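You operate a simulated robot arm through the tools that you are given. There is no shell and no other tool. Be economical: measure what you need, move in short steps, check, and stop when the job is done.

You are at the controls of a simulated robot arm. One attempt, no reset.

TASK
Swap the orange plug in the strip for the SHED cord.
Fine: its switch goes off first and on after; the pulled plug goes in the free rest.
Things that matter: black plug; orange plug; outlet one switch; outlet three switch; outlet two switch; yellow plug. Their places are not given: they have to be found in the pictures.

The check looks at the end state, three seconds after you hand in, the way a careful person would. Anything else that was tipped, shoved, dropped, spilled or broken makes it a failure.

THE ROBOT
A 6-joint arm with a two-finger parallel gripper, fixed in place. Base frame: the origin is at the foot of the arm, x ahead of it, y to its left, z up. Lengths are in m, angles in degrees, forces in N, time in s.
With the tool pointing down near the work surface it reaches from about 0.28 to 0.8 m from the base axis. Its first joint turns from -166.0 to 166.0 degrees. Payload 3.43 kg.
The tool frame sits at the grasp point between the pads (the TCP): z along the fingers, y along the line on which they close. The tips reach 0.034 m beyond it. Largest opening 0.128 m; finger width 0.024, thickness 0.012; the body of the gripper, 0.048 by 0.13 m, starts 0.096 m behind the TCP.
Orientation is told as [roll, pitch, yaw] about the base's x, y, z axes, in that order, counted from this pose: with the fingers straight down and closing along the base's y, the tool's x points along the base's -x, its y along +y and its z along -z.

THE INTERFACE
- The arm moves only by the tool move_arm. Its argument "commands" is a list of rows, each a list of 3 entries, a list of its own where there are three numbers: the turn, a rotation vector about the tool's x, y, z in degrees, then the shift along the tool's x, y, z in cm, then the gripper command, from -1 (fully open) to 1 (shut), values between in proportion. In form: [[[ax, ay, az], [x, y, z], hand], ...]. A call has 1 to 10 rows; each row shifts and turns the commanded pose from where the row before left it, along the tool's axes as they then stand. A row lasts 0.2 s, in which the tool goes at most 0.05 m and 8.6 degrees; a call with a longer step from one row to the next is refused whole, and so is a gripper value outside its range. Where a pose cannot be reached the arm comes as near as it can. A force on the tool above 40 N (or 10 N above the force at the start of the call, whichever is more), or a blocked arm, ends the call early, and 0.2 s more pass. Each finger travels about 0.045 m/s and halts on what it meets, pressing with about 36 N; the grip force reading is that of the motor and also rises with nothing between the fingers. The clock runs only during rows and for 0.2 s after the last one: add rows that do not move to give the fingers time. It gives the time, the measured TCP pose, the force on the tool (base axes), the opening and the grip force at its end, in the units of the frame above (readings bear some noise), with the torque about the TCP (base axes, N m) and any sound that the robot's microphone picked up.
- Cameras (640 x 400 px; columns grow to the right, rows downward): "scene" is fixed at [0.4003, 0.4998, 1.6299]; the picture's right is [-0.67, 0.74, 0.00], its down [0.69, 0.62, -0.36] and it looks along [-0.27, -0.24, -0.93] (base axes); focal length 322 px, centre (320, 200). "wrist" rides on the gripper at [0.076, -0.011, -0.16] in the tool frame; the picture's right is [0.15, 0.99, 0.00], its down [-0.88, 0.13, -0.46] and it looks along [-0.45, 0.07, 0.89] (tool axes); focal length 234 px, centre (320, 200).
- snapshot(camera): a new picture of that camera. No time passes.
- measure_at(camera, pixels): for up to 12 pixels [column, row] of the newest picture of that camera ("zoom" is the newest enlarged one), the place [x, y, z] in the base frame of the surface seen there, good to about 0.002 m. No time passes.
- zoom(camera, box): a new picture of the part [left, top, right, bottom] of that camera's present view, enlarged. No time passes.
- finish_job(): hands the job in; it is judged then, once.

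Work in short steps. Measure before you move; look again where a grasp or a placing could have gone wrong, and mend it. You have 80 turns and 34 pictures in all, those below and enlarged ones among them. Open the gripper and draw the arm clear of the work before you hand the job in, unless the task says otherwise; then end with one line.

The tools are called as a command line: name --argument value ..., lists and objects as JSON in quotes. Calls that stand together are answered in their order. move_arm: Moves the arm, as the interface text tells. Its arguments: {"type":"object","properties":{"commands":{"type":"array","items":{"type":"array"}}},"required":["commands"]} The other tools are called the same way: snapshot (camera) takes a picture; measure_at (camera, pixels) gives the place of the surface under pixels of a picture; zoom (camera, box) takes an enlarged picture of a part of a camera's view; finish_job () hands the job in.

At the start:

```text
clock: 0.0
position: [0.1804, 0.331, 1.2623]
tool_rot: [-0.5, 0.2, 0.0]
contact_force: [0.3, 0.7, -1.1]
torque: [-0.02, -0.02, 0.01]
gripper_width: 0.1282
finger_force: 0.1
```

scene: 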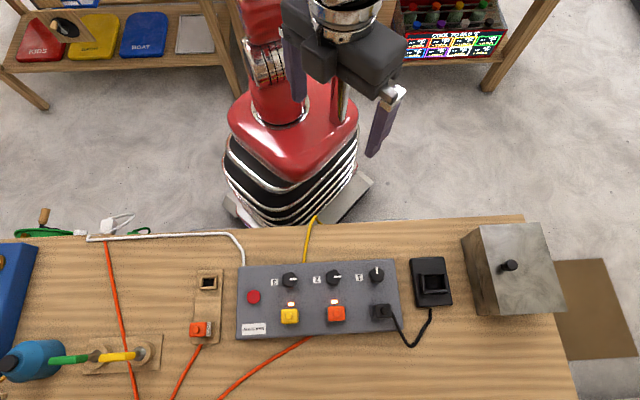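
wrist: 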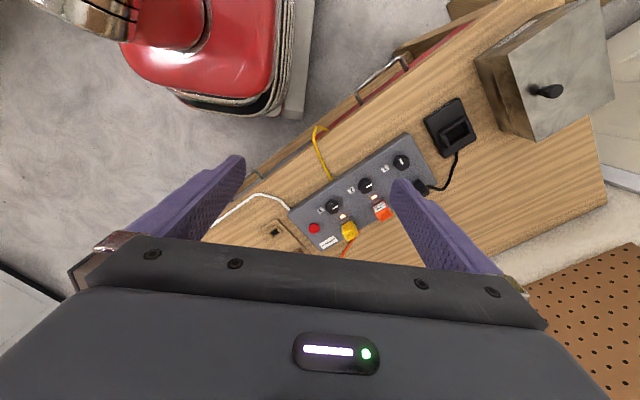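

The scene shows the strip around (318,300) and a two-place rest at (207,305) with one orange plug in it. I zoom on both for detail.

zoom --camera "scene" --box '[230, 250, 410, 350]'

zoom --camera "scene" --box '[80, 260, 260, 372]'

```text
3.56 times, centred on (320, 300) of scene
```

zoom: 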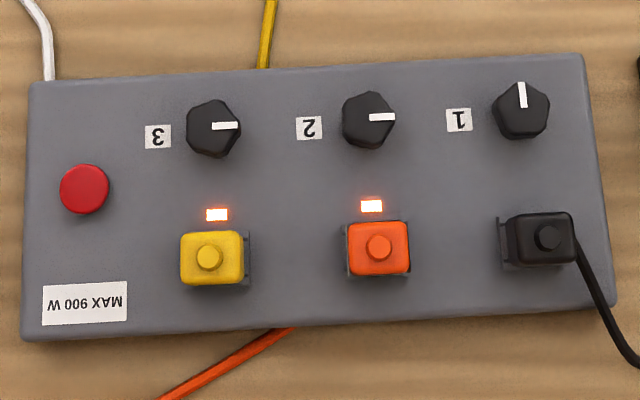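

```text
3.56 times, centred on (170, 316) of scene
```

zoom: 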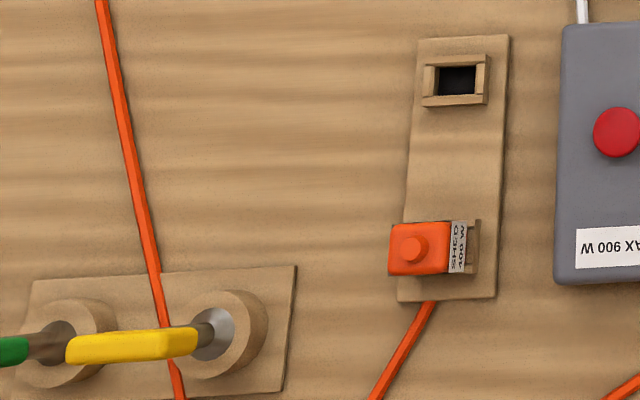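

I measure the rest's socket and SHED plug in the zoom, and the strip's knobs and plugs in the scene picture.

measure_at --camera "zoom" --pixels '[[437, 82], [478, 68], [430, 100], [483, 98], [488, 60], [412, 250], [395, 232], [441, 268], [458, 248], [474, 250], [455, 170], [540, 200]]'

measure_at --camera "scene" --pixels '[[290, 279], [333, 277], [376, 274], [289, 315], [336, 313], [383, 310], [302, 283], [312, 300], [336, 320], [334, 303], [240, 337], [396, 263]]'

```text
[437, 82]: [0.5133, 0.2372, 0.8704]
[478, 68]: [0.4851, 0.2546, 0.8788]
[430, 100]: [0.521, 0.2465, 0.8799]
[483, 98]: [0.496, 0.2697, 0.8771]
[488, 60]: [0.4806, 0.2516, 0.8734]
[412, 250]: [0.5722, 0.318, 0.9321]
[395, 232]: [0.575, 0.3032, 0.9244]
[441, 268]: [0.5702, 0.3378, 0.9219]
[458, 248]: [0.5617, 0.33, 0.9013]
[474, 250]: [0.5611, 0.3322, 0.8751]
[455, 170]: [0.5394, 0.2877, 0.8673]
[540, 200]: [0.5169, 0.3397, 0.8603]
```

```text
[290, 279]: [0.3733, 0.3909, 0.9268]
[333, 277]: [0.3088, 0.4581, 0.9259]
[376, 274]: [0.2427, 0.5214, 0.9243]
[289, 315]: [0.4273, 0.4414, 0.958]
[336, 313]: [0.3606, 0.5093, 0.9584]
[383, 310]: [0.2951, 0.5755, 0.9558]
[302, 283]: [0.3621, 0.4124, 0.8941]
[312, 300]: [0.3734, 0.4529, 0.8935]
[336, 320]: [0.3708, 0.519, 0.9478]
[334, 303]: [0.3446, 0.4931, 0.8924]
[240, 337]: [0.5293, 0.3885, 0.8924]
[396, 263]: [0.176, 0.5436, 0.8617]
```

The strip's long axis runs at about 135° in the base frame. I turn the tool by 45° to line up with it and lower it for a closer wrist view.

move_arm --commands '[[[0, 0, -8.5], [0, 0, 2], -1], [[0, 0, -8.5], [0, 0, 2], -1], [[0, 0, -8.5], [0, 0, 2], -1], [[0, 0, -8.5], [0, 0, 2], -1], [[0, 0, -8.5], [0, 0, 2], -1], [[0, 0, -2.5], [0, 0, 0], -1], [[0, 0, 0], [-3, 0, 0], -1], [[0, 0, 0], [-3, 0, 0], -1], [[0, 0, 0], [-3, 0, 0], -1], [[0, 0, 0], [-3, 0, 0], -1]]'

snapshot --camera "wrist"

```text
clock: 2.2
position: [0.2668, 0.416, 1.1615]
tool_rot: [-0.2, 0.5, 45.0]
contact_force: [-0.2, 0.4, -0.5]
torque: [0.0, -0.02, -0.01]
gripper_width: 0.128
finger_force: 0.0
```

```text
29 pictures are left
```

wrist: 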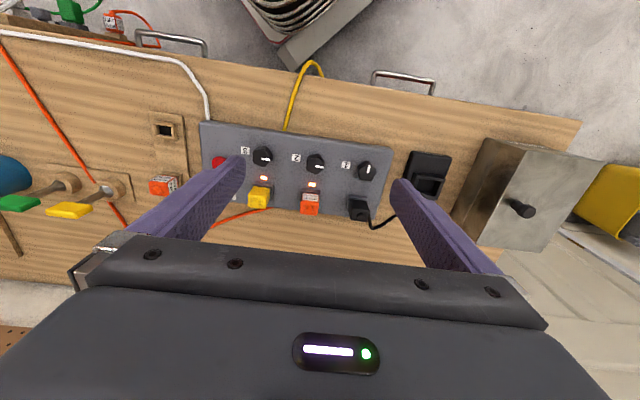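

The strip is now square in the wrist view, around (295,175). I zoom on it and on the rest.

zoom --camera "wrist" --box '[225, 130, 401, 240]'

zoom --camera "wrist" --box '[80, 0, 208, 80]'

```text
3.64 times, centred on (313, 185) of wrist
```

zoom: 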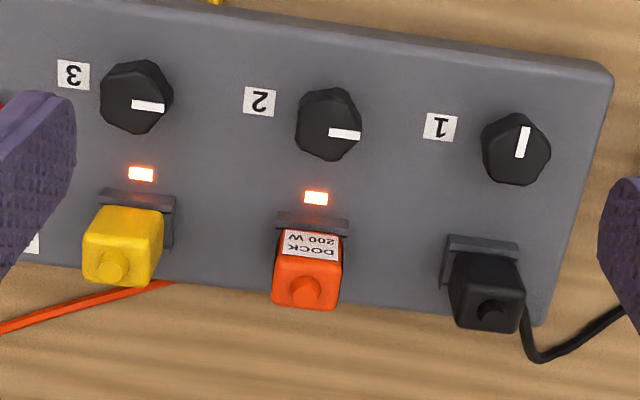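

```text
5.00 times, centred on (144, 40) of wrist
```

zoom: 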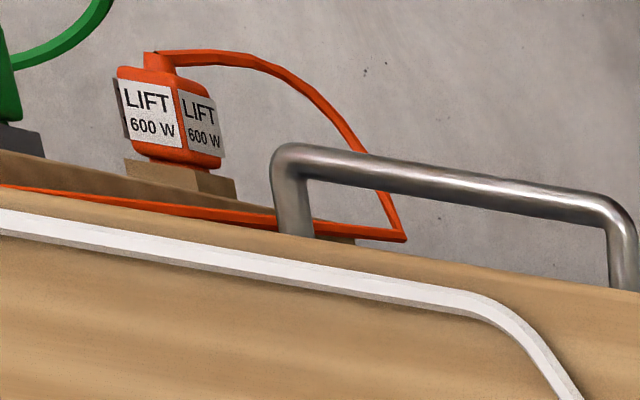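

Outlet two holds DOCK (200 W), and SHED (400 W) is in the rest. I measure knob 2 and plug 2 more precisely.

measure_at --camera "wrist" --pixels '[[316, 164], [308, 164], [323, 164], [315, 155], [315, 172], [309, 210], [310, 200], [302, 206], [317, 206], [301, 211], [318, 212], [312, 193]]'

measure_at --camera "scene" --pixels '[[328, 277], [338, 278], [333, 270], [333, 284], [337, 311], [330, 313], [343, 313], [336, 325], [327.5, 325], [345.5, 325], [345, 313], [328, 313]]'

```text
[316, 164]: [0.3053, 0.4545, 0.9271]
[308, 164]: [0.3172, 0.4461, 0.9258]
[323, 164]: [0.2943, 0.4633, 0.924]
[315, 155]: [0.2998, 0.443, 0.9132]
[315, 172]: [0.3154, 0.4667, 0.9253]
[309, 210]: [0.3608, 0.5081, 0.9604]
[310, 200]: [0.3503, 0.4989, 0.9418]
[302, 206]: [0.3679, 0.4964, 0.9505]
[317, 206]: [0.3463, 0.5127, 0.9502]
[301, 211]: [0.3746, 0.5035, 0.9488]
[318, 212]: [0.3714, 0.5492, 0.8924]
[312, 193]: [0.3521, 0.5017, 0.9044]
```

```text
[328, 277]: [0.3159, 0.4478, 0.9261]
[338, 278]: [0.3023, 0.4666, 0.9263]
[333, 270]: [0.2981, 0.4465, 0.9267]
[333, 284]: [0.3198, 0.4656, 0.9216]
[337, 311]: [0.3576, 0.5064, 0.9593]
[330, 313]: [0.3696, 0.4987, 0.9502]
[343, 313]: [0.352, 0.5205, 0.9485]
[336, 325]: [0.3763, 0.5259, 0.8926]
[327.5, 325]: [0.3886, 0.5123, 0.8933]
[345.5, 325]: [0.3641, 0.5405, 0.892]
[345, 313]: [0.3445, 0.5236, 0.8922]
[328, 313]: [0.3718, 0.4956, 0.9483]
```

Knob 2's centre is about (0.308, 0.4565), top at z 0.926. I place the tool above it with the opening at 7 cm and turn it back to yaw 0, so it can turn the knob 90° counter-clockwise afterwards.

move_arm --commands '[[[0, 0, 0], [-2.9, 0, 0], -0.1], [[0, 0, 0], [-2.87, -0.05, 0], -0.1], [[0, 0, 8.5], [0, 0, 2], -0.1], [[0, 0, 8.5], [0, 0, 2], -0.1], [[0, 0, 8.5], [0, 0, 2], -0.1], [[0, 0, 8.5], [0, 0, 2], -0.1], [[0, 0, 8.5], [0, 0, 2], -0.1], [[0, 0, 2.5], [0, 0, 2], -0.1], [[0, 0, 0], [0, 0, 2], -0.1]]'

```text
clock: 4.2
position: [0.3066, 0.4557, 1.0225]
tool_rot: [-0.3, 0.1, -0.1]
contact_force: [-1.0, -0.6, -0.6]
torque: [-0.03, 0.0, 0.01]
gripper_width: 0.0705
finger_force: 0.0
```

Above knob 2; I make a small xy correction, lower to z 0.933 and close on the knob.

move_arm --commands '[[[0, 0, 0], [-0.14, 0.08, 3], -0.1], [[0, 0, 0], [0, 0, 3], -0.1], [[0, 0, 0], [0, 0, 2], -0.1], [[0, 0, 0], [0, 0, 0.95], -0.1], [[0, 0, 0], [0, 0, 0], 0.3], [[0, 0, 0], [0, 0, 0], 0.6], [[0, 0, 0], [0, 0, 0], 0.6], [[0, 0, 0], [0, 0, 0], 0.6]]'

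```text
clock: 6.0
position: [0.3074, 0.4563, 0.9325]
tool_rot: [-0.3, 0.1, 0.0]
contact_force: [-1.1, 16.2, -7.8]
torque: [0.81, -0.22, 0.02]
gripper_width: 0.0336
finger_force: 44.9
```

The knob is gripped (width 0.0336). I start the counter-clockwise turn.

move_arm --commands '[[[0, 0, -8.5], [0, 0, 0], 0.6], [[0, 0, -8.5], [0, 0, 0], 0.6], [[0, 0, -8.5], [0, 0, 0], 0.6], [[0, 0, -8.5], [0, 0, 0], 0.6], [[0, 0, -8.5], [0, 0, 0], 0.6]]'

```text
clock: 7.2
position: [0.3072, 0.4564, 0.9334]
tool_rot: [-0.2, 0.4, 42.5]
contact_force: [6.3, 8.1, 1.1]
torque: [0.77, -0.78, -0.01]
gripper_width: 0.0336
finger_force: 44.9
```

The turn goes freely, so I continue to 90°.

move_arm --commands '[[[0, 0, -8.5], [0, 0, 0], 0.6], [[0, 0, -8.5], [0, 0, 0], 0.6], [[0, 0, -8.5], [0, 0, 0], 0.6], [[0, 0, -8.5], [0, 0, 0], 0.6], [[0, 0, -8.5], [0, 0, 0], 0.6], [[0, 0, -5], [0, 0, 0], 0.6]]'

zoom --camera "scene" --box '[230, 250, 410, 350]'

```text
clock: 8.6
position: [0.3071, 0.4552, 0.9327]
tool_rot: [0.1, 0.4, 90.0]
contact_force: [9.3, 4.3, 16.9]
torque: [-0.43, -0.46, -0.64]
gripper_width: 0.0335
finger_force: 45.0
```

```text
3.56 times, centred on (320, 300) of scene
```

zoom: 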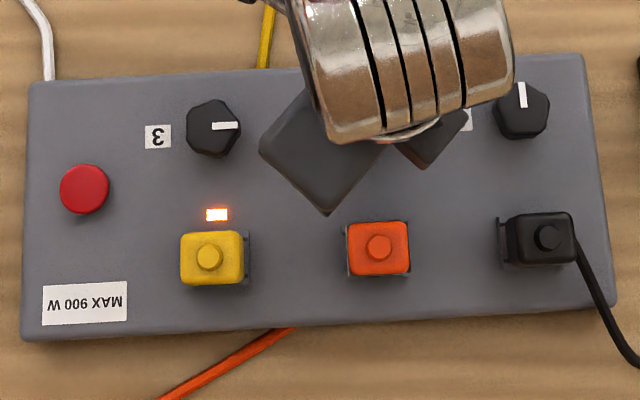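

The light of outlet two is out, and the torque shows the end stop. I release, lift and turn to yaw 45 for the plug.

move_arm --commands '[[[0, 0, 0], [0, 0, 0], -0.1], [[0, 0, 0], [0, 0, 0], -0.1], [[0, 0, 0], [0, 0, -4.5], -0.1], [[0, 0, 0], [0, 0, -4.5], -0.1], [[0, 0, 8.5], [0, 0, 0], -0.1], [[0, 0, 8.5], [0, 0, 0], -0.1], [[0, 0, 8.5], [0, 0, 0], -0.1], [[0, 0, 8.5], [0, 0, 0], -0.1], [[0, 0, 8.5], [0, 0, 0], -0.1], [[0, 0, 2.5], [0, 0, 0], -0.1]]'

zoom --camera "scene" --box '[170, 250, 410, 390]'

snapshot --camera "wrist"

```text
clock: 10.8
position: [0.308, 0.4561, 1.0224]
tool_rot: [-0.2, 0.4, 44.7]
contact_force: [0.4, 0.7, -0.2]
torque: [0.03, 0.04, 0.0]
gripper_width: 0.0706
finger_force: 0.1
```

```text
2.67 times, centred on (290, 320) of scene
```

zoom: 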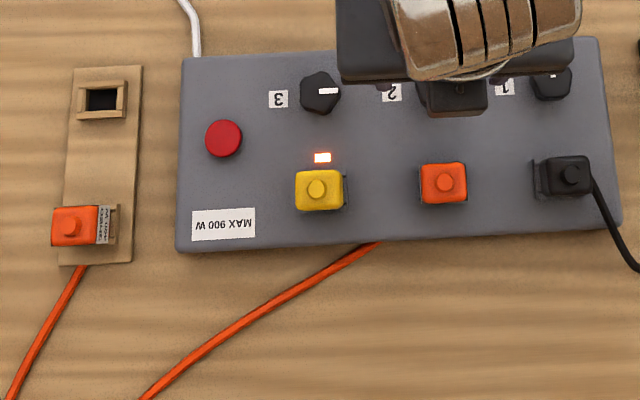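

```text
24 pictures are left
```

wrist: 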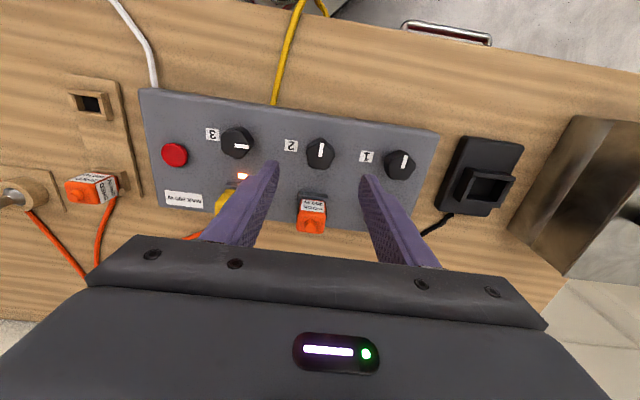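

Knob 2 now points like knob 1. I measure the DOCK plug from this closer wrist view, plus the rest.

zoom --camera "wrist" --box '[264, 170, 360, 240]'

measure_at --camera "wrist" --pixels '[[310, 228], [310, 221], [301, 222], [323, 223], [74, 95], [104, 92], [79, 117], [110, 115], [76, 195], [90, 190], [110, 190], [72, 185]]'

```text
5.71 times, centred on (312, 205) of wrist
```

zoom: 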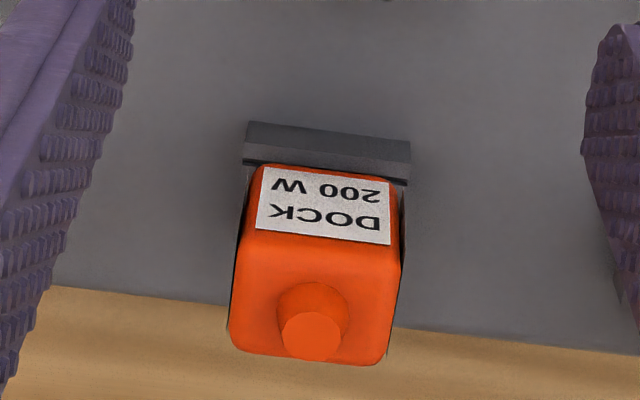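

```text
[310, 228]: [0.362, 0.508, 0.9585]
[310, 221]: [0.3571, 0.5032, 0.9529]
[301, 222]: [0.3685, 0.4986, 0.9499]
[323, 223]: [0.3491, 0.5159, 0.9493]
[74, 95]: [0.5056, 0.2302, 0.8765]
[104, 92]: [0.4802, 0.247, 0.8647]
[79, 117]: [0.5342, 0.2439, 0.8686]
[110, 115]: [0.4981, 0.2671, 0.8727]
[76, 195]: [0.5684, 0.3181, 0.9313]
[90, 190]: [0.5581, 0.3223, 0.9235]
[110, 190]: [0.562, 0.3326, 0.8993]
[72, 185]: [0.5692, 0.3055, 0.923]
```

measure_at --camera "zoom" --pixels '[[242, 260], [395, 268], [240, 330], [385, 340], [312, 352], [300, 240], [310, 335], [328, 135], [250, 150], [405, 165]]'

```text
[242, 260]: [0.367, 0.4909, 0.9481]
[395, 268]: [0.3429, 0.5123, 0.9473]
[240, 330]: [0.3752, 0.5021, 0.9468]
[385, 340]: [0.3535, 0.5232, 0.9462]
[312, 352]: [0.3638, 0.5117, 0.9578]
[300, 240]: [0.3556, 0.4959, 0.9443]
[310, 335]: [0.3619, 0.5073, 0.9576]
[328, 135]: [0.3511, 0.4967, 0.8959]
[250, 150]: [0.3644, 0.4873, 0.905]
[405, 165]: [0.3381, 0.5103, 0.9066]
```

DOCK is centred at u≈0.104 along the strip and v≈0.6145 across it, with its socket rim at z≈0.906. I move over it, lower to TCP z 0.946 and close.

move_arm --commands '[[[0, 0, 0.3], [-3.7, 0, 0], -0.1], [[0, 0, 0], [-3.72, -0.05, 0], -0.1], [[0, 0, 0], [0, 0, 2.6], -0.1], [[0, 0, 0], [0, 0, 2.5], -0.1], [[0, 0, 0], [0, 0, 2.5], -0.1], [[0, 0, 0], [0, 0, 0], 0.3], [[0, 0, 0], [0, 0, 0], 0.6], [[0, 0, 0], [0, 0, 0], 0.6], [[0, 0, 0], [0, 0, 0], 0.6]]'

```text
clock: 12.8
position: [0.3608, 0.508, 0.9465]
tool_rot: [-0.2, 0.5, 44.7]
contact_force: [-2.5, 3.3, -0.6]
torque: [0.11, 0.12, 0.01]
gripper_width: 0.0333
finger_force: 36.2
```

Gripped at 0.0333. I pull straight up in small steps.

move_arm --commands '[[[0, 0, 0], [0, 0, -1], 0.6], [[0, 0, 0], [0, 0, -1.5], 0.6], [[0, 0, 0], [0, 0, -2], 0.6], [[0, 0, 0], [0, 0, -3], 0.6], [[0, 0, 0], [0, 0, -3], 0.6]]'

snapshot --camera "wrist"

snapshot --camera "scene"

```text
clock: 14.0
position: [0.361, 0.5084, 1.0501]
tool_rot: [-0.2, 0.4, 44.7]
contact_force: [0.8, -0.4, -0.7]
torque: [-0.03, 0.05, 0.02]
gripper_width: 0.033
finger_force: 36.0
```

```text
22 pictures are left
```

wrist: 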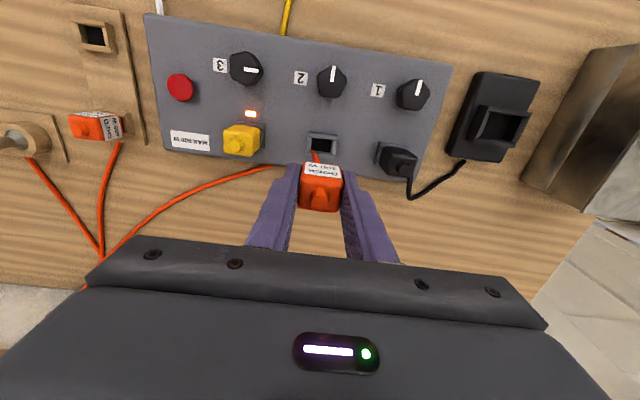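

```text
21 pictures are left
```

scene: 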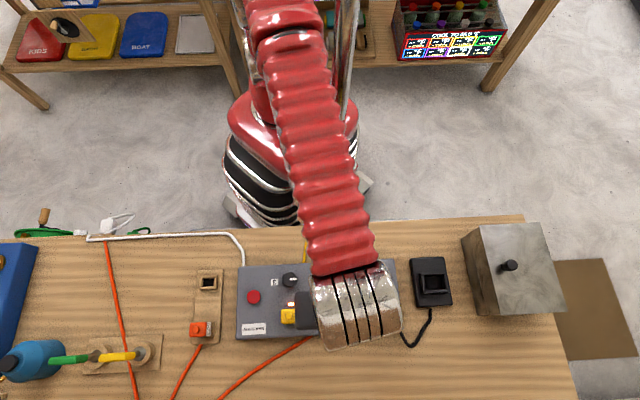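

The plug is out. I zoom on the strip's empty socket (323,145) and the free rest (92,37) to measure the holes.

zoom --camera "wrist" --box '[60, 0, 156, 60]'

measure_at --camera "wrist" --pixels '[[309, 137], [336, 139], [311, 155], [337, 157], [322, 135], [323, 150], [308, 145], [337, 147]]'

```text
6.67 times, centred on (108, 30) of wrist
```

zoom: 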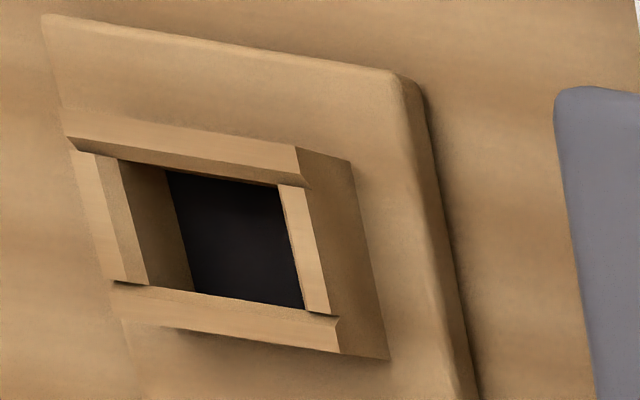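

```text
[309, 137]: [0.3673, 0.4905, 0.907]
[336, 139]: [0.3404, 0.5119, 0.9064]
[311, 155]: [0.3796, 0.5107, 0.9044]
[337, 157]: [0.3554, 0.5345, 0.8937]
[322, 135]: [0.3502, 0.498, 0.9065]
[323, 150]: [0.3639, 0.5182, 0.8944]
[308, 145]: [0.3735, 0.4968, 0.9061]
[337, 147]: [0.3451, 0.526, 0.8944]
```

I measure the rim of the free rest in this zoom.

measure_at --camera "zoom" --pixels '[[80, 160], [118, 275], [102, 220], [300, 195], [320, 300], [308, 245], [180, 140], [185, 155], [220, 310], [225, 322], [240, 240], [140, 220]]'

```text
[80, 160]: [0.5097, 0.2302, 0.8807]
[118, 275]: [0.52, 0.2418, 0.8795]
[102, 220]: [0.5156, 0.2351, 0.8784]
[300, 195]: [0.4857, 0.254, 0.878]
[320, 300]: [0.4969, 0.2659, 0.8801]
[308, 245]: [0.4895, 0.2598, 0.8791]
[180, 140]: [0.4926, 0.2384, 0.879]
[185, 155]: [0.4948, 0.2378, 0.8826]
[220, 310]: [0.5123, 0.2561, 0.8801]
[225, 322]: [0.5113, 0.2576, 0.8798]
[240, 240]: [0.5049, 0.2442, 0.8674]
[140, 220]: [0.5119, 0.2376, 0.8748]
```

The free rest's centre is about (0.5027, 0.2474), rim top 0.879. I check the rest's yaw from its long edges and the SHED plug.

measure_at --camera "scene" --pixels '[[222, 272], [219, 342], [199, 272], [193, 342], [220, 300], [196, 300], [240, 268], [237, 337], [398, 262], [242, 266]]'

zoom --camera "scene" --box '[180, 310, 230, 350]'

```text
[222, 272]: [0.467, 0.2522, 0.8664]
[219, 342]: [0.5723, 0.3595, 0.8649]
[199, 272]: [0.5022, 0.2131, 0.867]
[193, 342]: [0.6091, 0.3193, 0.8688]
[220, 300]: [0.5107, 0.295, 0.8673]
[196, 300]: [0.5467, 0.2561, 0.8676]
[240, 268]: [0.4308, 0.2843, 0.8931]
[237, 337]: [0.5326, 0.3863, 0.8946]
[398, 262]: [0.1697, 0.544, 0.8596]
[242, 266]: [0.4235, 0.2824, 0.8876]
```

```text
10.00 times, centred on (205, 330) of scene
```

zoom: 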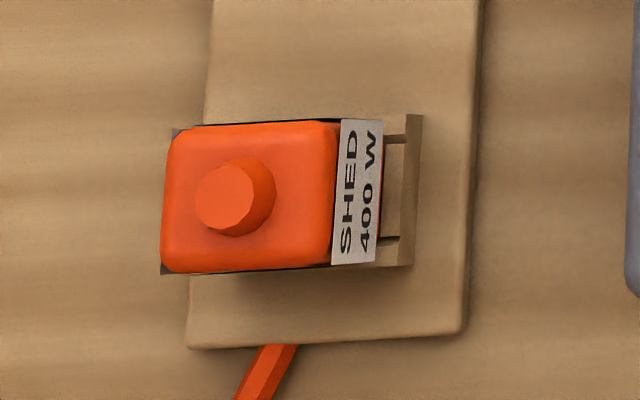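

The rest is aligned at 45°, like the strip. Now I measure the SHED plug in this zoom.

measure_at --camera "zoom" --pixels '[[175, 200], [325, 200], [250, 130], [250, 262], [180, 140], [325, 135], [175, 258], [320, 255], [222, 200], [412, 190], [395, 140], [390, 250]]'

```text
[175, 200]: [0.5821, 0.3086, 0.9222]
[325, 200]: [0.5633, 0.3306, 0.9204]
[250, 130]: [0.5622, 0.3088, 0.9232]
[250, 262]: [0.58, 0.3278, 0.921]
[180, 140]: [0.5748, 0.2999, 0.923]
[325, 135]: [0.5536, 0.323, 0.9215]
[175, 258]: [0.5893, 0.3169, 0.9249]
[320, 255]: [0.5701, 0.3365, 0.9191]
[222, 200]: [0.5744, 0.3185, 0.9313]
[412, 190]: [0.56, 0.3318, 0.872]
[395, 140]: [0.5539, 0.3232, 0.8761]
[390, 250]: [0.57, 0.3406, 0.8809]
```

SHED sits at about (0.573, 0.318), 0.10 m from the free rest. I lift further and carry DOCK over the free rest.

move_arm --commands '[[[0, 0, -0.3], [0, 0, -4], 0.6], [[0, 0, 0], [1.2, -4.07, 0], 0.6], [[0, 0, 0], [1.2, -4.07, 0], 0.6], [[0, 0, 0], [1.2, -4.07, 0], 0.6], [[0, 0, 0], [1.2, -4.07, 0], 0.6], [[0, 0, 0], [1.2, -4.07, 0], 0.6], [[0, 0, 0], [1.2, -4.07, 0], 0.6], [[0, 0, 0], [1.23, -4.04, 0], 0.6], [[0, 0, 0], [0, 0, 0], 0.6]]'

snapshot --camera "wrist"

```text
clock: 16.0
position: [0.5012, 0.2475, 1.0917]
tool_rot: [-0.1, 0.4, 45.0]
contact_force: [-0.3, 0.4, -0.3]
torque: [0.0, 0.01, 0.02]
gripper_width: 0.0327
finger_force: 36.3
```

```text
18 pictures are left
```

wrist: 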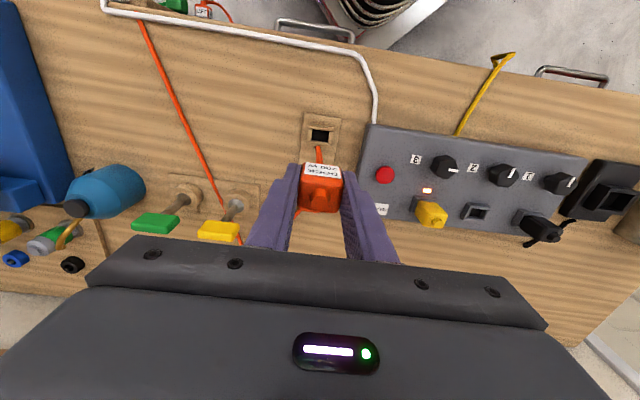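

DOCK is over the rest. I re-measure the rest's rim from this head-on view at (320,137).

zoom --camera "wrist" --box '[288, 110, 352, 170]'

```text
6.67 times, centred on (320, 140) of wrist
```

zoom: 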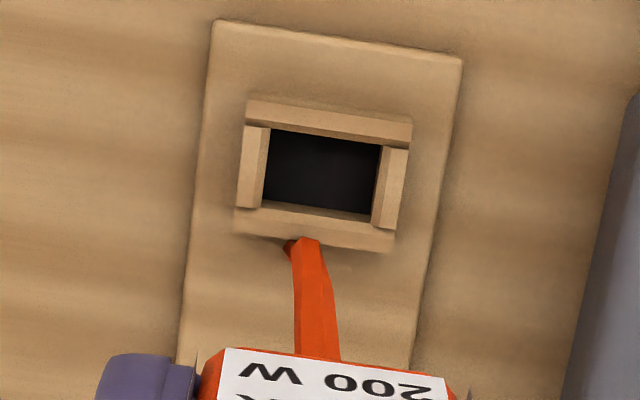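

measure_at --camera "zoom" --pixels '[[245, 168], [260, 168], [270, 168], [374, 190], [383, 190], [400, 190], [328, 120], [325, 133], [316, 212], [313, 235], [320, 180], [321, 175]]'

```text
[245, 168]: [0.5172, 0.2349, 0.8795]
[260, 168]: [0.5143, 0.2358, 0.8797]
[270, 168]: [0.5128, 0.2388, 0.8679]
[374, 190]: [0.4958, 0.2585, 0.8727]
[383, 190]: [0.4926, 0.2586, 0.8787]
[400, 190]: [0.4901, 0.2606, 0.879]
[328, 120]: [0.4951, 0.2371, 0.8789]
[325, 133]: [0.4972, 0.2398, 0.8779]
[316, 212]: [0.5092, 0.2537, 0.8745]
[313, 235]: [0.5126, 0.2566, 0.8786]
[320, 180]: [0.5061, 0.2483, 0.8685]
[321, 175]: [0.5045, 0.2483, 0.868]
```

Refined rest centre is (0.5035, 0.2475). I check where DOCK's nub and body sit relative to the TCP, now at (0.5012, 0.2475).

measure_at --camera "wrist" --pixels '[[318, 208], [320, 204], [322, 200], [320, 172], [305, 195], [337, 197], [303, 208], [338, 210]]'

zoom --camera "wrist" --box '[280, 155, 360, 225]'

```text
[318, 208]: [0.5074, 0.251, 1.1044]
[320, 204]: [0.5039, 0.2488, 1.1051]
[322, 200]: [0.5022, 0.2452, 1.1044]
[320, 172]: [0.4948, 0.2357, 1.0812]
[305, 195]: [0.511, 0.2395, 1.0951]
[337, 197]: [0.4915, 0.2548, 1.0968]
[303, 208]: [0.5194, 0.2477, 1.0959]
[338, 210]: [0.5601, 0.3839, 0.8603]
```

```text
5.71 times, centred on (320, 190) of wrist
```

zoom: 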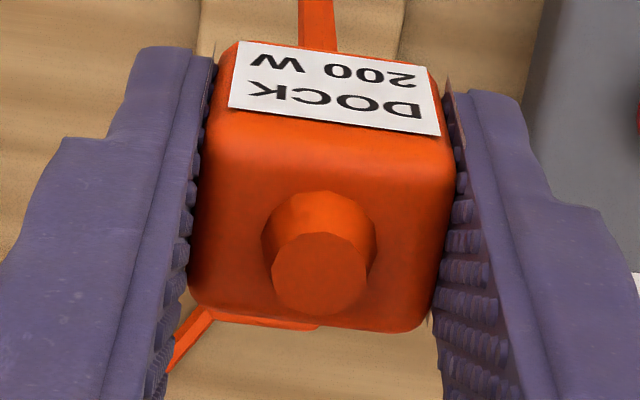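

The plug sits about 1 mm ahead (+v) of the TCP. I correct slightly and lower to just above the rest.

move_arm --commands '[[[0, 0, 0], [-0.06, -0.11, 3], 0.6], [[0, 0, 0], [0, 0, 3.5], 0.6], [[0, 0, 0], [0, 0, 3.5], 0.6], [[0, 0, 0], [0, 0, 2.5], 0.6], [[0, 0, 0], [0, 0, 0], 0.6]]'

snapshot --camera "wrist"

```text
clock: 17.2
position: [0.5013, 0.2469, 0.9675]
tool_rot: [0.0, 0.4, 45.0]
contact_force: [0.3, 0.7, -0.6]
torque: [-0.01, 0.02, 0.0]
gripper_width: 0.0331
finger_force: 35.7
```

```text
15 pictures are left
```

wrist: 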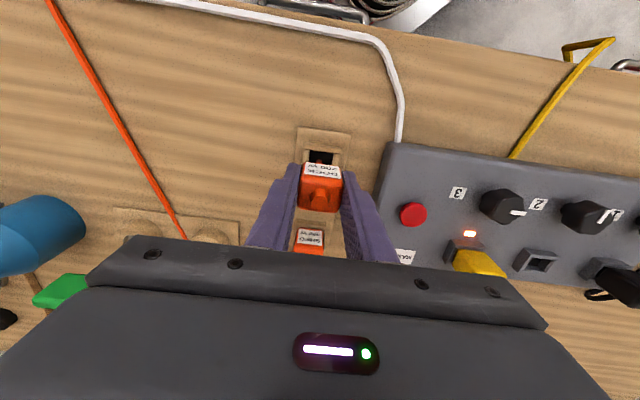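

Pose is about 1 mm short in v; I correct and lower slowly, watching force.

move_arm --commands '[[[0, 0, 0], [-0.1, -0.06, 1], 0.6], [[0, 0, 0], [0, 0, 0.8], 0.6], [[0, 0, 0], [0, 0, 0.7], 0.6], [[0, 0, 0], [0, 0, 0.6], 0.6], [[0, 0, 0], [0, 0, 0.6], 0.6], [[0, 0, 0], [0, 0, 0.5], 0.6]]'

```text
clock: 18.6
position: [0.5033, 0.2448, 0.9247]
tool_rot: [-0.2, 0.3, 45.1]
contact_force: [-0.5, -0.3, -0.7]
torque: [-0.02, -0.02, 0.0]
gripper_width: 0.0331
finger_force: 36.0
```

No contact force yet; I go down the last 5 mm in small steps.

move_arm --commands '[[[0, 0, 0], [0, 0, 0.25], 0.6], [[0, 0, 0], [0, 0, 0.25], 0.6], [[0, 0, 0], [0, 0, 0], 0.6]]'

snapshot --camera "wrist"

zoom --camera "scene" --box '[160, 250, 260, 350]'

```text
clock: 19.4
position: [0.5034, 0.2482, 0.9184]
tool_rot: [-0.1, 0.4, 45.0]
contact_force: [-10.0, 5.2, 3.1]
torque: [0.24, 0.44, 0.0]
gripper_width: 0.033
finger_force: 35.7
```

```text
14 pictures are left
```

wrist: 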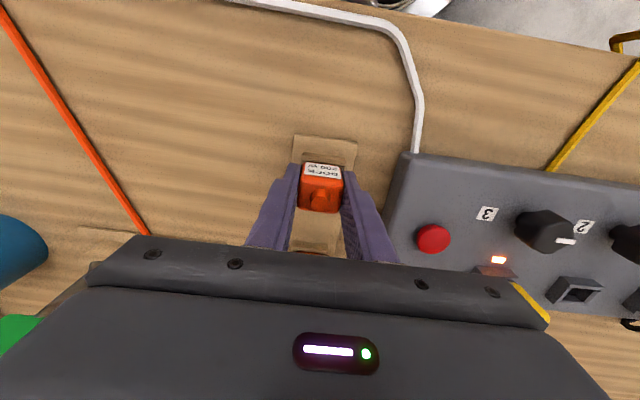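

```text
4.00 times, centred on (210, 300) of scene
```

zoom: 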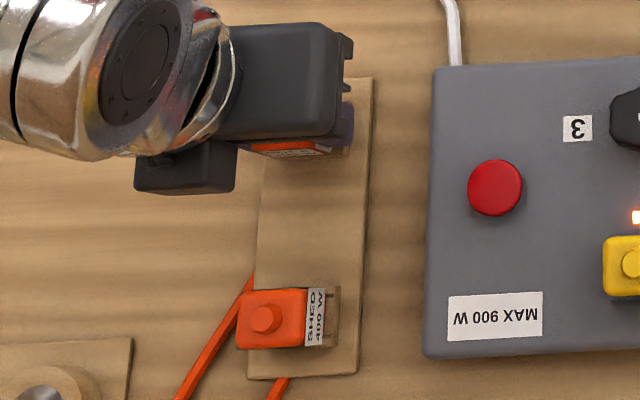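

Seated at depth (z 0.918) with only a small lateral force. I open to release and back up, then look.

move_arm --commands '[[[0, 0, 0], [0, 0.08, 0], 0.3], [[0, 0, 0], [0, 0, 0], 0.0], [[0, 0, 0], [0, 0, 0], -0.1], [[0, 0, 0], [0, 0, -2], -0.1], [[0, 0, 0], [0, 0, -4], -0.1], [[0, 0, 0], [0, 0, -4], -0.1], [[0, 0, 0], [2, 0, 0], -0.1]]'

zoom --camera "wrist" --box '[270, 120, 390, 260]'

```text
clock: 21.0
position: [0.49, 0.2342, 1.021]
tool_rot: [-0.1, 0.6, 45.0]
contact_force: [0.2, 0.1, -0.7]
torque: [0.02, 0.03, 0.03]
gripper_width: 0.0707
finger_force: 0.0
```

```text
2.86 times, centred on (330, 190) of wrist
```

zoom: 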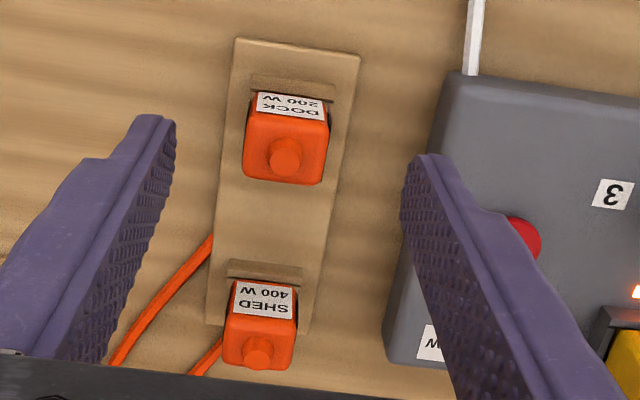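

DOCK looks seated upright. I measure both nub tops and bodies for confirmation and for the SHED grasp.

measure_at --camera "zoom" --pixels '[[284, 158], [250, 140], [322, 148], [245, 172], [318, 180], [258, 358], [229, 320], [292, 328], [260, 318], [288, 125], [230, 355], [285, 364]]'

```text
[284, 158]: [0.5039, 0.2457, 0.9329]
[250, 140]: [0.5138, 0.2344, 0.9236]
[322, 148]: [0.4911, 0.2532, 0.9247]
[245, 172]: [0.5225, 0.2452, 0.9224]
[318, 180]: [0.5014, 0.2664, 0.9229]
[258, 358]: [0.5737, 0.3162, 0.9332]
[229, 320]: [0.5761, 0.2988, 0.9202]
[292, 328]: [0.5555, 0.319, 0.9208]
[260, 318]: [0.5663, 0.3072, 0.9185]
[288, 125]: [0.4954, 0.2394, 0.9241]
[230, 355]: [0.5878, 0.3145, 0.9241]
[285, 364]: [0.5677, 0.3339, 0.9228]
```

Both nubs stand at the same height (0.933), so DOCK is seated. I move over SHED (u −0.1805, v 0.630), lower and grip.

move_arm --commands '[[[0, 0, 0], [-4, 0.02, 0], -0.1], [[0, 0, 0], [-4, 0, 0], -0.1], [[0, 0, 0], [-3.8, 0, 0], -0.1], [[0, 0, 0], [0, 0, 4], -0.1], [[0, 0, 0], [0, 0, 3.5], -0.1], [[0, 0, 0], [0, 0, 2.65], -0.1], [[0, 0, 0], [0, 0, 0], 0.3], [[0, 0, 0], [0, 0, 0], 0.6], [[0, 0, 0], [0, 0, 0], 0.6], [[0, 0, 0], [0, 0, 0], 0.6]]'

```text
clock: 23.2
position: [0.572, 0.3157, 0.9185]
tool_rot: [-0.1, 0.4, 45.0]
contact_force: [-0.5, 0.3, -1.0]
torque: [0.03, 0.06, 0.0]
gripper_width: 0.0336
finger_force: 36.4
```

Gripped at 0.0336. I pull up and lift clear.

move_arm --commands '[[[0, 0, 0], [0, 0, -1], 0.6], [[0, 0, 0], [0, 0, -1.5], 0.6], [[0, 0, 0], [0, 0, -3], 0.6], [[0, 0, 0], [0, 0, -4], 0.6], [[0, 0, 0], [0, 0, -4.5], 0.6], [[0, 0, 0], [0, 0, -3], 0.6], [[0, 0, 0], [0, 0, 0], 0.6]]'

zoom --camera "wrist" --box '[264, 150, 376, 220]'

```text
clock: 24.8
position: [0.5727, 0.3165, 1.0878]
tool_rot: [-0.1, 0.4, 45.0]
contact_force: [-0.2, 0.0, -1.1]
torque: [0.02, 0.0, -0.03]
gripper_width: 0.0334
finger_force: 35.8
```

```text
5.71 times, centred on (320, 185) of wrist
```

zoom: 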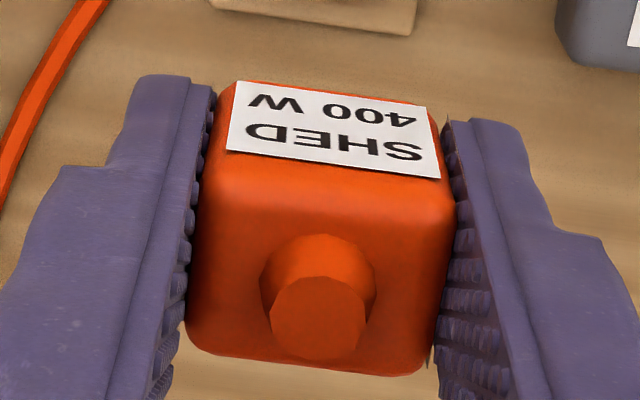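

SHED is held level, about 2 mm farther in +v than DOCK was. I carry it over socket two, aiming for TCP at u 0.104, v 0.6125.

move_arm --commands '[[[0, 0, 0], [0.23, 4.07, 0], 0.6], [[0, 0, 0], [0.23, 4.07, 0], 0.6], [[0, 0, 0], [0.23, 4.07, 0], 0.6], [[0, 0, 0], [0.23, 4.07, 0], 0.6], [[0, 0, 0], [0.23, 4.07, 0], 0.6], [[0, 0, 0], [0.23, 4.07, 0], 0.6], [[0, 0, 0], [0.23, 4.1, 0], 0.6], [[0, 0, 0], [0, 0, 0], 0.6], [[0, 0, 0], [0, 0, 0], 0.6]]'

zoom --camera "wrist" --box '[272, 100, 368, 220]'

```text
clock: 26.8
position: [0.3604, 0.5108, 1.0873]
tool_rot: [-0.1, 0.4, 45.0]
contact_force: [0.0, -0.8, -0.4]
torque: [0.01, 0.01, -0.01]
gripper_width: 0.0335
finger_force: 36.3
```

```text
3.33 times, centred on (320, 160) of wrist
```

zoom: 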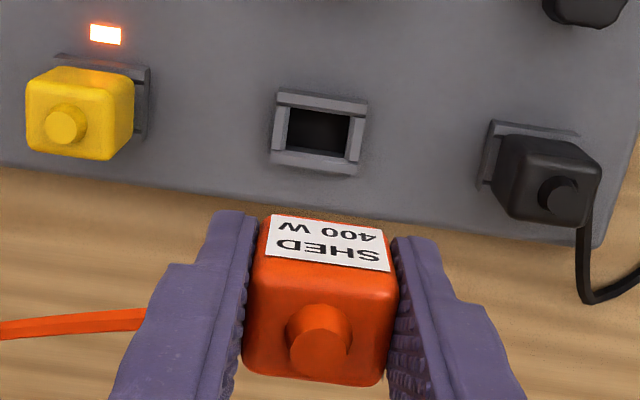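

measure_at --camera "zoom" --pixels '[[281, 125], [356, 138], [322, 100], [315, 162], [275, 130], [360, 130], [322, 96], [315, 168], [318, 352], [262, 260], [390, 275], [320, 345]]'

```text
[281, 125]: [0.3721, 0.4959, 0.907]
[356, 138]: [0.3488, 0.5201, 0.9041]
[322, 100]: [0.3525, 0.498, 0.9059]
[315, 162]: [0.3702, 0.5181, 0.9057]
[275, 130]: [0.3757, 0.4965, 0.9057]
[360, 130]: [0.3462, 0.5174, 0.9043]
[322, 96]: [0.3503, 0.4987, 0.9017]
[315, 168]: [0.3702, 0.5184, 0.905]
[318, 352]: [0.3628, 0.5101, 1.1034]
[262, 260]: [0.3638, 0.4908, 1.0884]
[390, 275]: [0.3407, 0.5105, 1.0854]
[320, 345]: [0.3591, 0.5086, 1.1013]
```

The socket centre measures u 0.1043, v 0.6148. The held plug measures about u 0.105, v 0.615. I lower most of the way and recheck the pose.

move_arm --commands '[[[0, 0, 0], [0, -0.06, 3], 0.6], [[0, 0, 0], [0, 0, 3.5], 0.6], [[0, 0, 0], [0, 0, 2.5], 0.6], [[0, 0, 0], [0, 0, 0], 0.6], [[0, 0, 0], [0, 0, 0], 0.6]]'

zoom --camera "wrist" --box '[264, 130, 376, 220]'

```text
clock: 28.0
position: [0.3585, 0.5075, 0.9974]
tool_rot: [-0.2, 0.5, 45.0]
contact_force: [0.2, -0.5, -0.8]
torque: [0.04, 0.04, -0.02]
gripper_width: 0.0332
finger_force: 36.2
```

```text
4.44 times, centred on (320, 175) of wrist
```

zoom: 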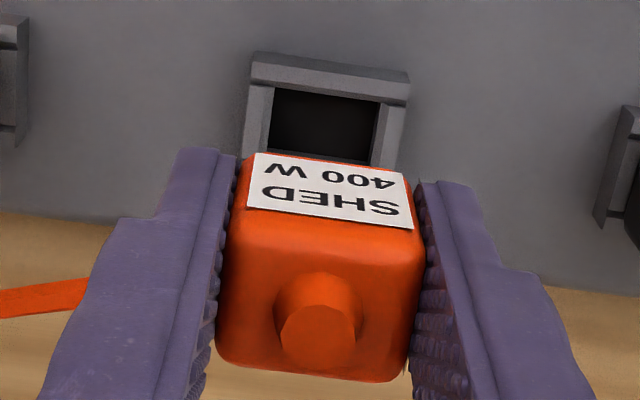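

TCP reads u 0.1054, v 0.6124. I check plug against socket in this view.

measure_at --camera "zoom" --pixels '[[255, 110], [392, 125], [330, 75], [262, 100], [385, 115], [235, 230], [418, 245], [316, 335], [318, 325], [316, 345]]'

```text
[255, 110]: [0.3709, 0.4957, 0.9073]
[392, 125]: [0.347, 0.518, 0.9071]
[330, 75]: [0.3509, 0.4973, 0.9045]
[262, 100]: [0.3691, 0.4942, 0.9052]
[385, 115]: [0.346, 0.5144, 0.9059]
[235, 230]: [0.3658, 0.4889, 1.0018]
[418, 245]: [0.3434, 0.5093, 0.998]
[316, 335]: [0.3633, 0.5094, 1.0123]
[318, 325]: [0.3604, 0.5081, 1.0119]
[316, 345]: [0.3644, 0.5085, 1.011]
```

Plug and socket agree within measuring noise (~1 mm). I lower slowly.

move_arm --commands '[[[0, 0, 0], [0.04, 0, 1.2], 0.6], [[0, 0, 0], [0, 0, 1], 0.6], [[0, 0, 0], [0, 0, 0.8], 0.6], [[0, 0, 0], [0, 0, 0.6], 0.6], [[0, 0, 0], [0, 0, 0.5], 0.6], [[0, 0, 0], [0, 0, 0.4], 0.6], [[0, 0, 0], [0, 0, 0.3], 0.6]]'

```text
clock: 29.6
position: [0.3601, 0.5069, 0.9495]
tool_rot: [-0.1, 0.4, 45.0]
contact_force: [-0.4, -0.2, 2.1]
torque: [0.03, 0.01, -0.04]
gripper_width: 0.0331
finger_force: 35.8
```

Nearly no force at z 0.9495; I go the last ~4 mm.

move_arm --commands '[[[0, 0, 0], [0, 0, 0.2], 0.6], [[0, 0, 0], [0, 0, 0.2], 0.6], [[0, 0, 0], [0, 0, 0.1], 0.6], [[0, 0, 0], [0, 0, 0], 0.6]]'

```text
clock: 30.6
position: [0.3605, 0.5063, 0.9453]
tool_rot: [-0.2, 0.4, 45.1]
contact_force: [-3.3, 8.0, 3.6]
torque: [0.38, 0.08, 0.02]
gripper_width: 0.0332
finger_force: 36.1
```

Seating depth is reached with light contact. I release, lift and check.

move_arm --commands '[[[0, 0, 0], [0, 0, 0], 0.3], [[0, 0, 0], [0, 0, 0], 0.0], [[0, 0, 0], [0, 0, 0], -0.1], [[0, 0, 0], [0, 0, -2], -0.1], [[0, 0, 0], [0, 0, -4], -0.1], [[0, 0, 0], [0, 0, -3.5], -0.1], [[0, 0, 0], [3.5, 0, 0], -0.1], [[0, 0, 0], [3.6, 0, 0], -0.1]]'

zoom --camera "wrist" --box '[230, 120, 390, 240]'

```text
clock: 32.4
position: [0.3083, 0.4571, 1.038]
tool_rot: [-0.2, 0.3, 44.9]
contact_force: [0.2, -0.9, 0.2]
torque: [0.02, 0.03, -0.02]
gripper_width: 0.0701
finger_force: 0.1
```

```text
3.33 times, centred on (310, 180) of wrist
```

zoom: 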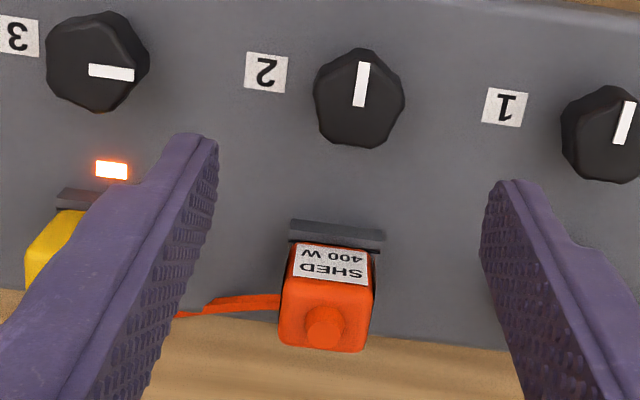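

measure_at --camera "zoom" --pixels '[[325, 338], [328, 325], [288, 310], [368, 318], [360, 75], [320, 100], [400, 105], [357, 140]]'

```text
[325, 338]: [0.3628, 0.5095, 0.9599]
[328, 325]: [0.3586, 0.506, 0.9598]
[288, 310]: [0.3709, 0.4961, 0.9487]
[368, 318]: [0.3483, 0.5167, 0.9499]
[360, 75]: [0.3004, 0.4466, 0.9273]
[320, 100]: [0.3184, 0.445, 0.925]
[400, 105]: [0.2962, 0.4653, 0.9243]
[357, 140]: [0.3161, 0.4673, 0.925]
```

SHED is seated (nub z 0.960, same as DOCK was). I turn to yaw 90 above knob 2 and lower.

move_arm --commands '[[[0, 0, -8.5], [0, 0, 0], -0.1], [[0, 0, -8.5], [0, 0, 0], -0.1], [[0, 0, -8.5], [0, 0, 0], -0.1], [[0, 0, -8.5], [0, 0, 0], -0.1], [[0, 0, -8.5], [0, 0, 0], -0.1], [[0, 0, -2.5], [0, 0, 2], -0.1], [[0, 0, 0], [0, 0, 3], -0.1], [[0, 0, 0], [0, 0, 3], -0.1], [[0, 0, 0], [0, 0, 2.5], -0.1]]'

move_arm --commands '[[[0, 0, 0], [0, 0, 0], 0.3], [[0, 0, 0], [0, 0, 0], 0.6], [[0, 0, 0], [0, 0, 0], 0.6], [[0, 0, 0], [0, 0, 0], 0.6]]'

```text
clock: 34.4
position: [0.3106, 0.4565, 0.9344]
tool_rot: [0.2, 0.4, 90.0]
contact_force: [0.5, -0.5, 0.2]
torque: [-0.02, 0.04, 0.02]
gripper_width: 0.0704
finger_force: 0.0
```

```text
clock: 35.4
position: [0.3091, 0.4561, 0.9339]
tool_rot: [0.2, 0.4, 90.0]
contact_force: [-18.6, 0.3, -0.7]
torque: [-0.25, 0.24, -0.07]
gripper_width: 0.0361
finger_force: 9.5
```

The knob is slightly off-centre (−18 N in x), so I shift 1.5 mm along the closing line to relieve it and finish closing.

move_arm --commands '[[[0, 0, 0], [0, 0.15, 0], 0.6], [[0, 0, 0], [0, 0, 0], 0.6], [[0, 0, 0], [0, 0, 0], 0.6]]'

```text
clock: 36.2
position: [0.308, 0.4564, 0.9355]
tool_rot: [0.2, 0.3, 89.9]
contact_force: [-15.4, 2.5, -6.2]
torque: [0.05, -0.01, -0.05]
gripper_width: 0.0338
finger_force: 7.2
```

Force is lower than before; I command a firmer close and begin turning clockwise.

move_arm --commands '[[[0, 0, 0], [0, 0, 0], 0.9], [[0, 0, 0], [0, 0, 0], 0.9], [[0, 0, 8], [0, 0, 0], 0.9], [[0, 0, 8], [0, 0, 0], 0.9], [[0, 0, 8], [0, 0, 0], 0.9], [[0, 0, 8], [0, 0, 0], 0.9], [[0, 0, 8], [0, 0, 0], 0.9]]'

```text
clock: 37.8
position: [0.3076, 0.4566, 0.9334]
tool_rot: [-0.2, 0.3, 49.8]
contact_force: [-14.0, -3.0, 1.3]
torque: [0.26, 0.62, 0.0]
gripper_width: 0.0336
finger_force: 44.7
```

The grip is now firm (44.7 N) and turning; I continue through the remaining 50°.

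move_arm --commands '[[[0, 0, 8.3], [0, 0, 0], 0.9], [[0, 0, 8.3], [0, 0, 0], 0.9], [[0, 0, 8.3], [0, 0, 0], 0.9], [[0, 0, 8.3], [0, 0, 0], 0.9], [[0, 0, 8.3], [0, 0, 0], 0.9], [[0, 0, 8.3], [0, 0, 0], 0.9]]'

zoom --camera "scene" --box '[170, 250, 410, 390]'

```text
clock: 39.2
position: [0.3067, 0.4567, 0.9354]
tool_rot: [-0.4, 0.2, 0.0]
contact_force: [-12.2, -0.5, 0.4]
torque: [0.65, 0.95, -0.01]
gripper_width: 0.0337
finger_force: 44.7
```

```text
2.67 times, centred on (290, 320) of scene
```

zoom: 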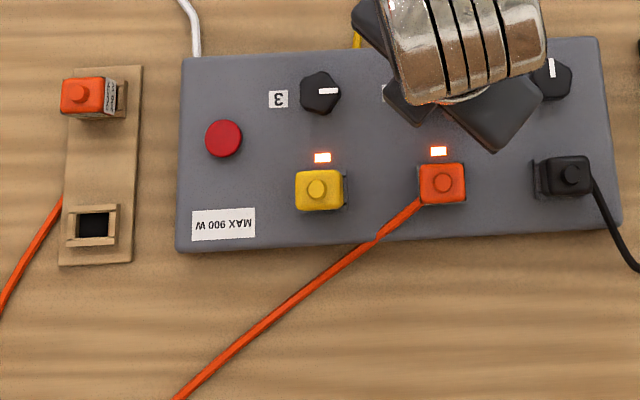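

Light two is on. I nudge 6° further to be sure it is at its stop, then release and lift away.

move_arm --commands '[[[0, 0, 3], [0, 0, 0], 0.9], [[0, 0, 3], [0, 0, 0], 0.9], [[0, 0, 0], [0, 0, 0], 0.9]]'

move_arm --commands '[[[0, 0, 0], [0, 0, 0], 0.3], [[0, 0, 0], [0, 0, 0], -0.1], [[0, 0, 0], [0, 0, 0], -0.1], [[0, 0, 0], [0, 0, -3], -0.1], [[0, 0, 0], [0, 0, -4.5], -0.1], [[0, 0, 0], [0, 0, -4.5], -0.3], [[0, 0, 0], [2, 0, -4.5], -0.6], [[0, 0, 0], [4, 0, -2.5], -1], [[0, 0, 0], [4, 0, -2.5], -1], [[0, 0, 0], [4, 0, -2.5], -1]]'

zoom --camera "scene" --box '[170, 250, 410, 390]'

snapshot --camera "scene"

```text
clock: 40.0
position: [0.3097, 0.4565, 0.9344]
tool_rot: [-0.3, 0.0, -5.9]
contact_force: [2.2, 2.2, -2.9]
torque: [0.64, -0.59, 0.38]
gripper_width: 0.033
finger_force: 44.9
```

```text
clock: 42.2
position: [0.1703, 0.4676, 1.1739]
tool_rot: [-0.5, 0.1, -5.9]
contact_force: [-0.9, -0.5, 0.4]
torque: [-0.01, 0.05, -0.01]
gripper_width: 0.1279
finger_force: 0.1
```

```text
2.67 times, centred on (290, 320) of scene
```

zoom: 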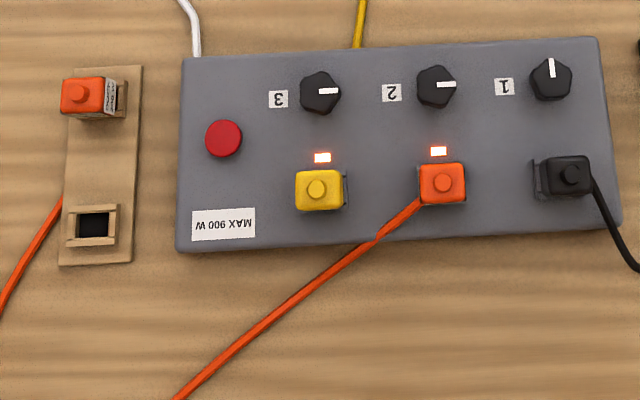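

```text
5 pictures are left
```

scene: 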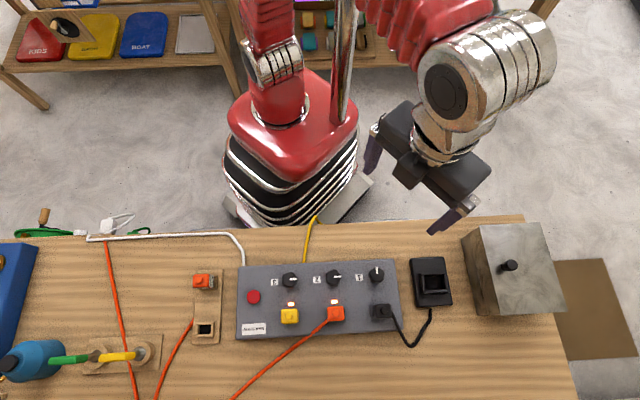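

Knob 2 points right and its light is on. SHED is in outlet two, DOCK is in the rest, nothing else has moved and the arm is clear, so I hand in.

finish_job

```text
The job is handed in.
```

The SHED plug is now in outlet two with its switch back on and its light lit, and the pulled orange plug (DOCK) is in the free rest.
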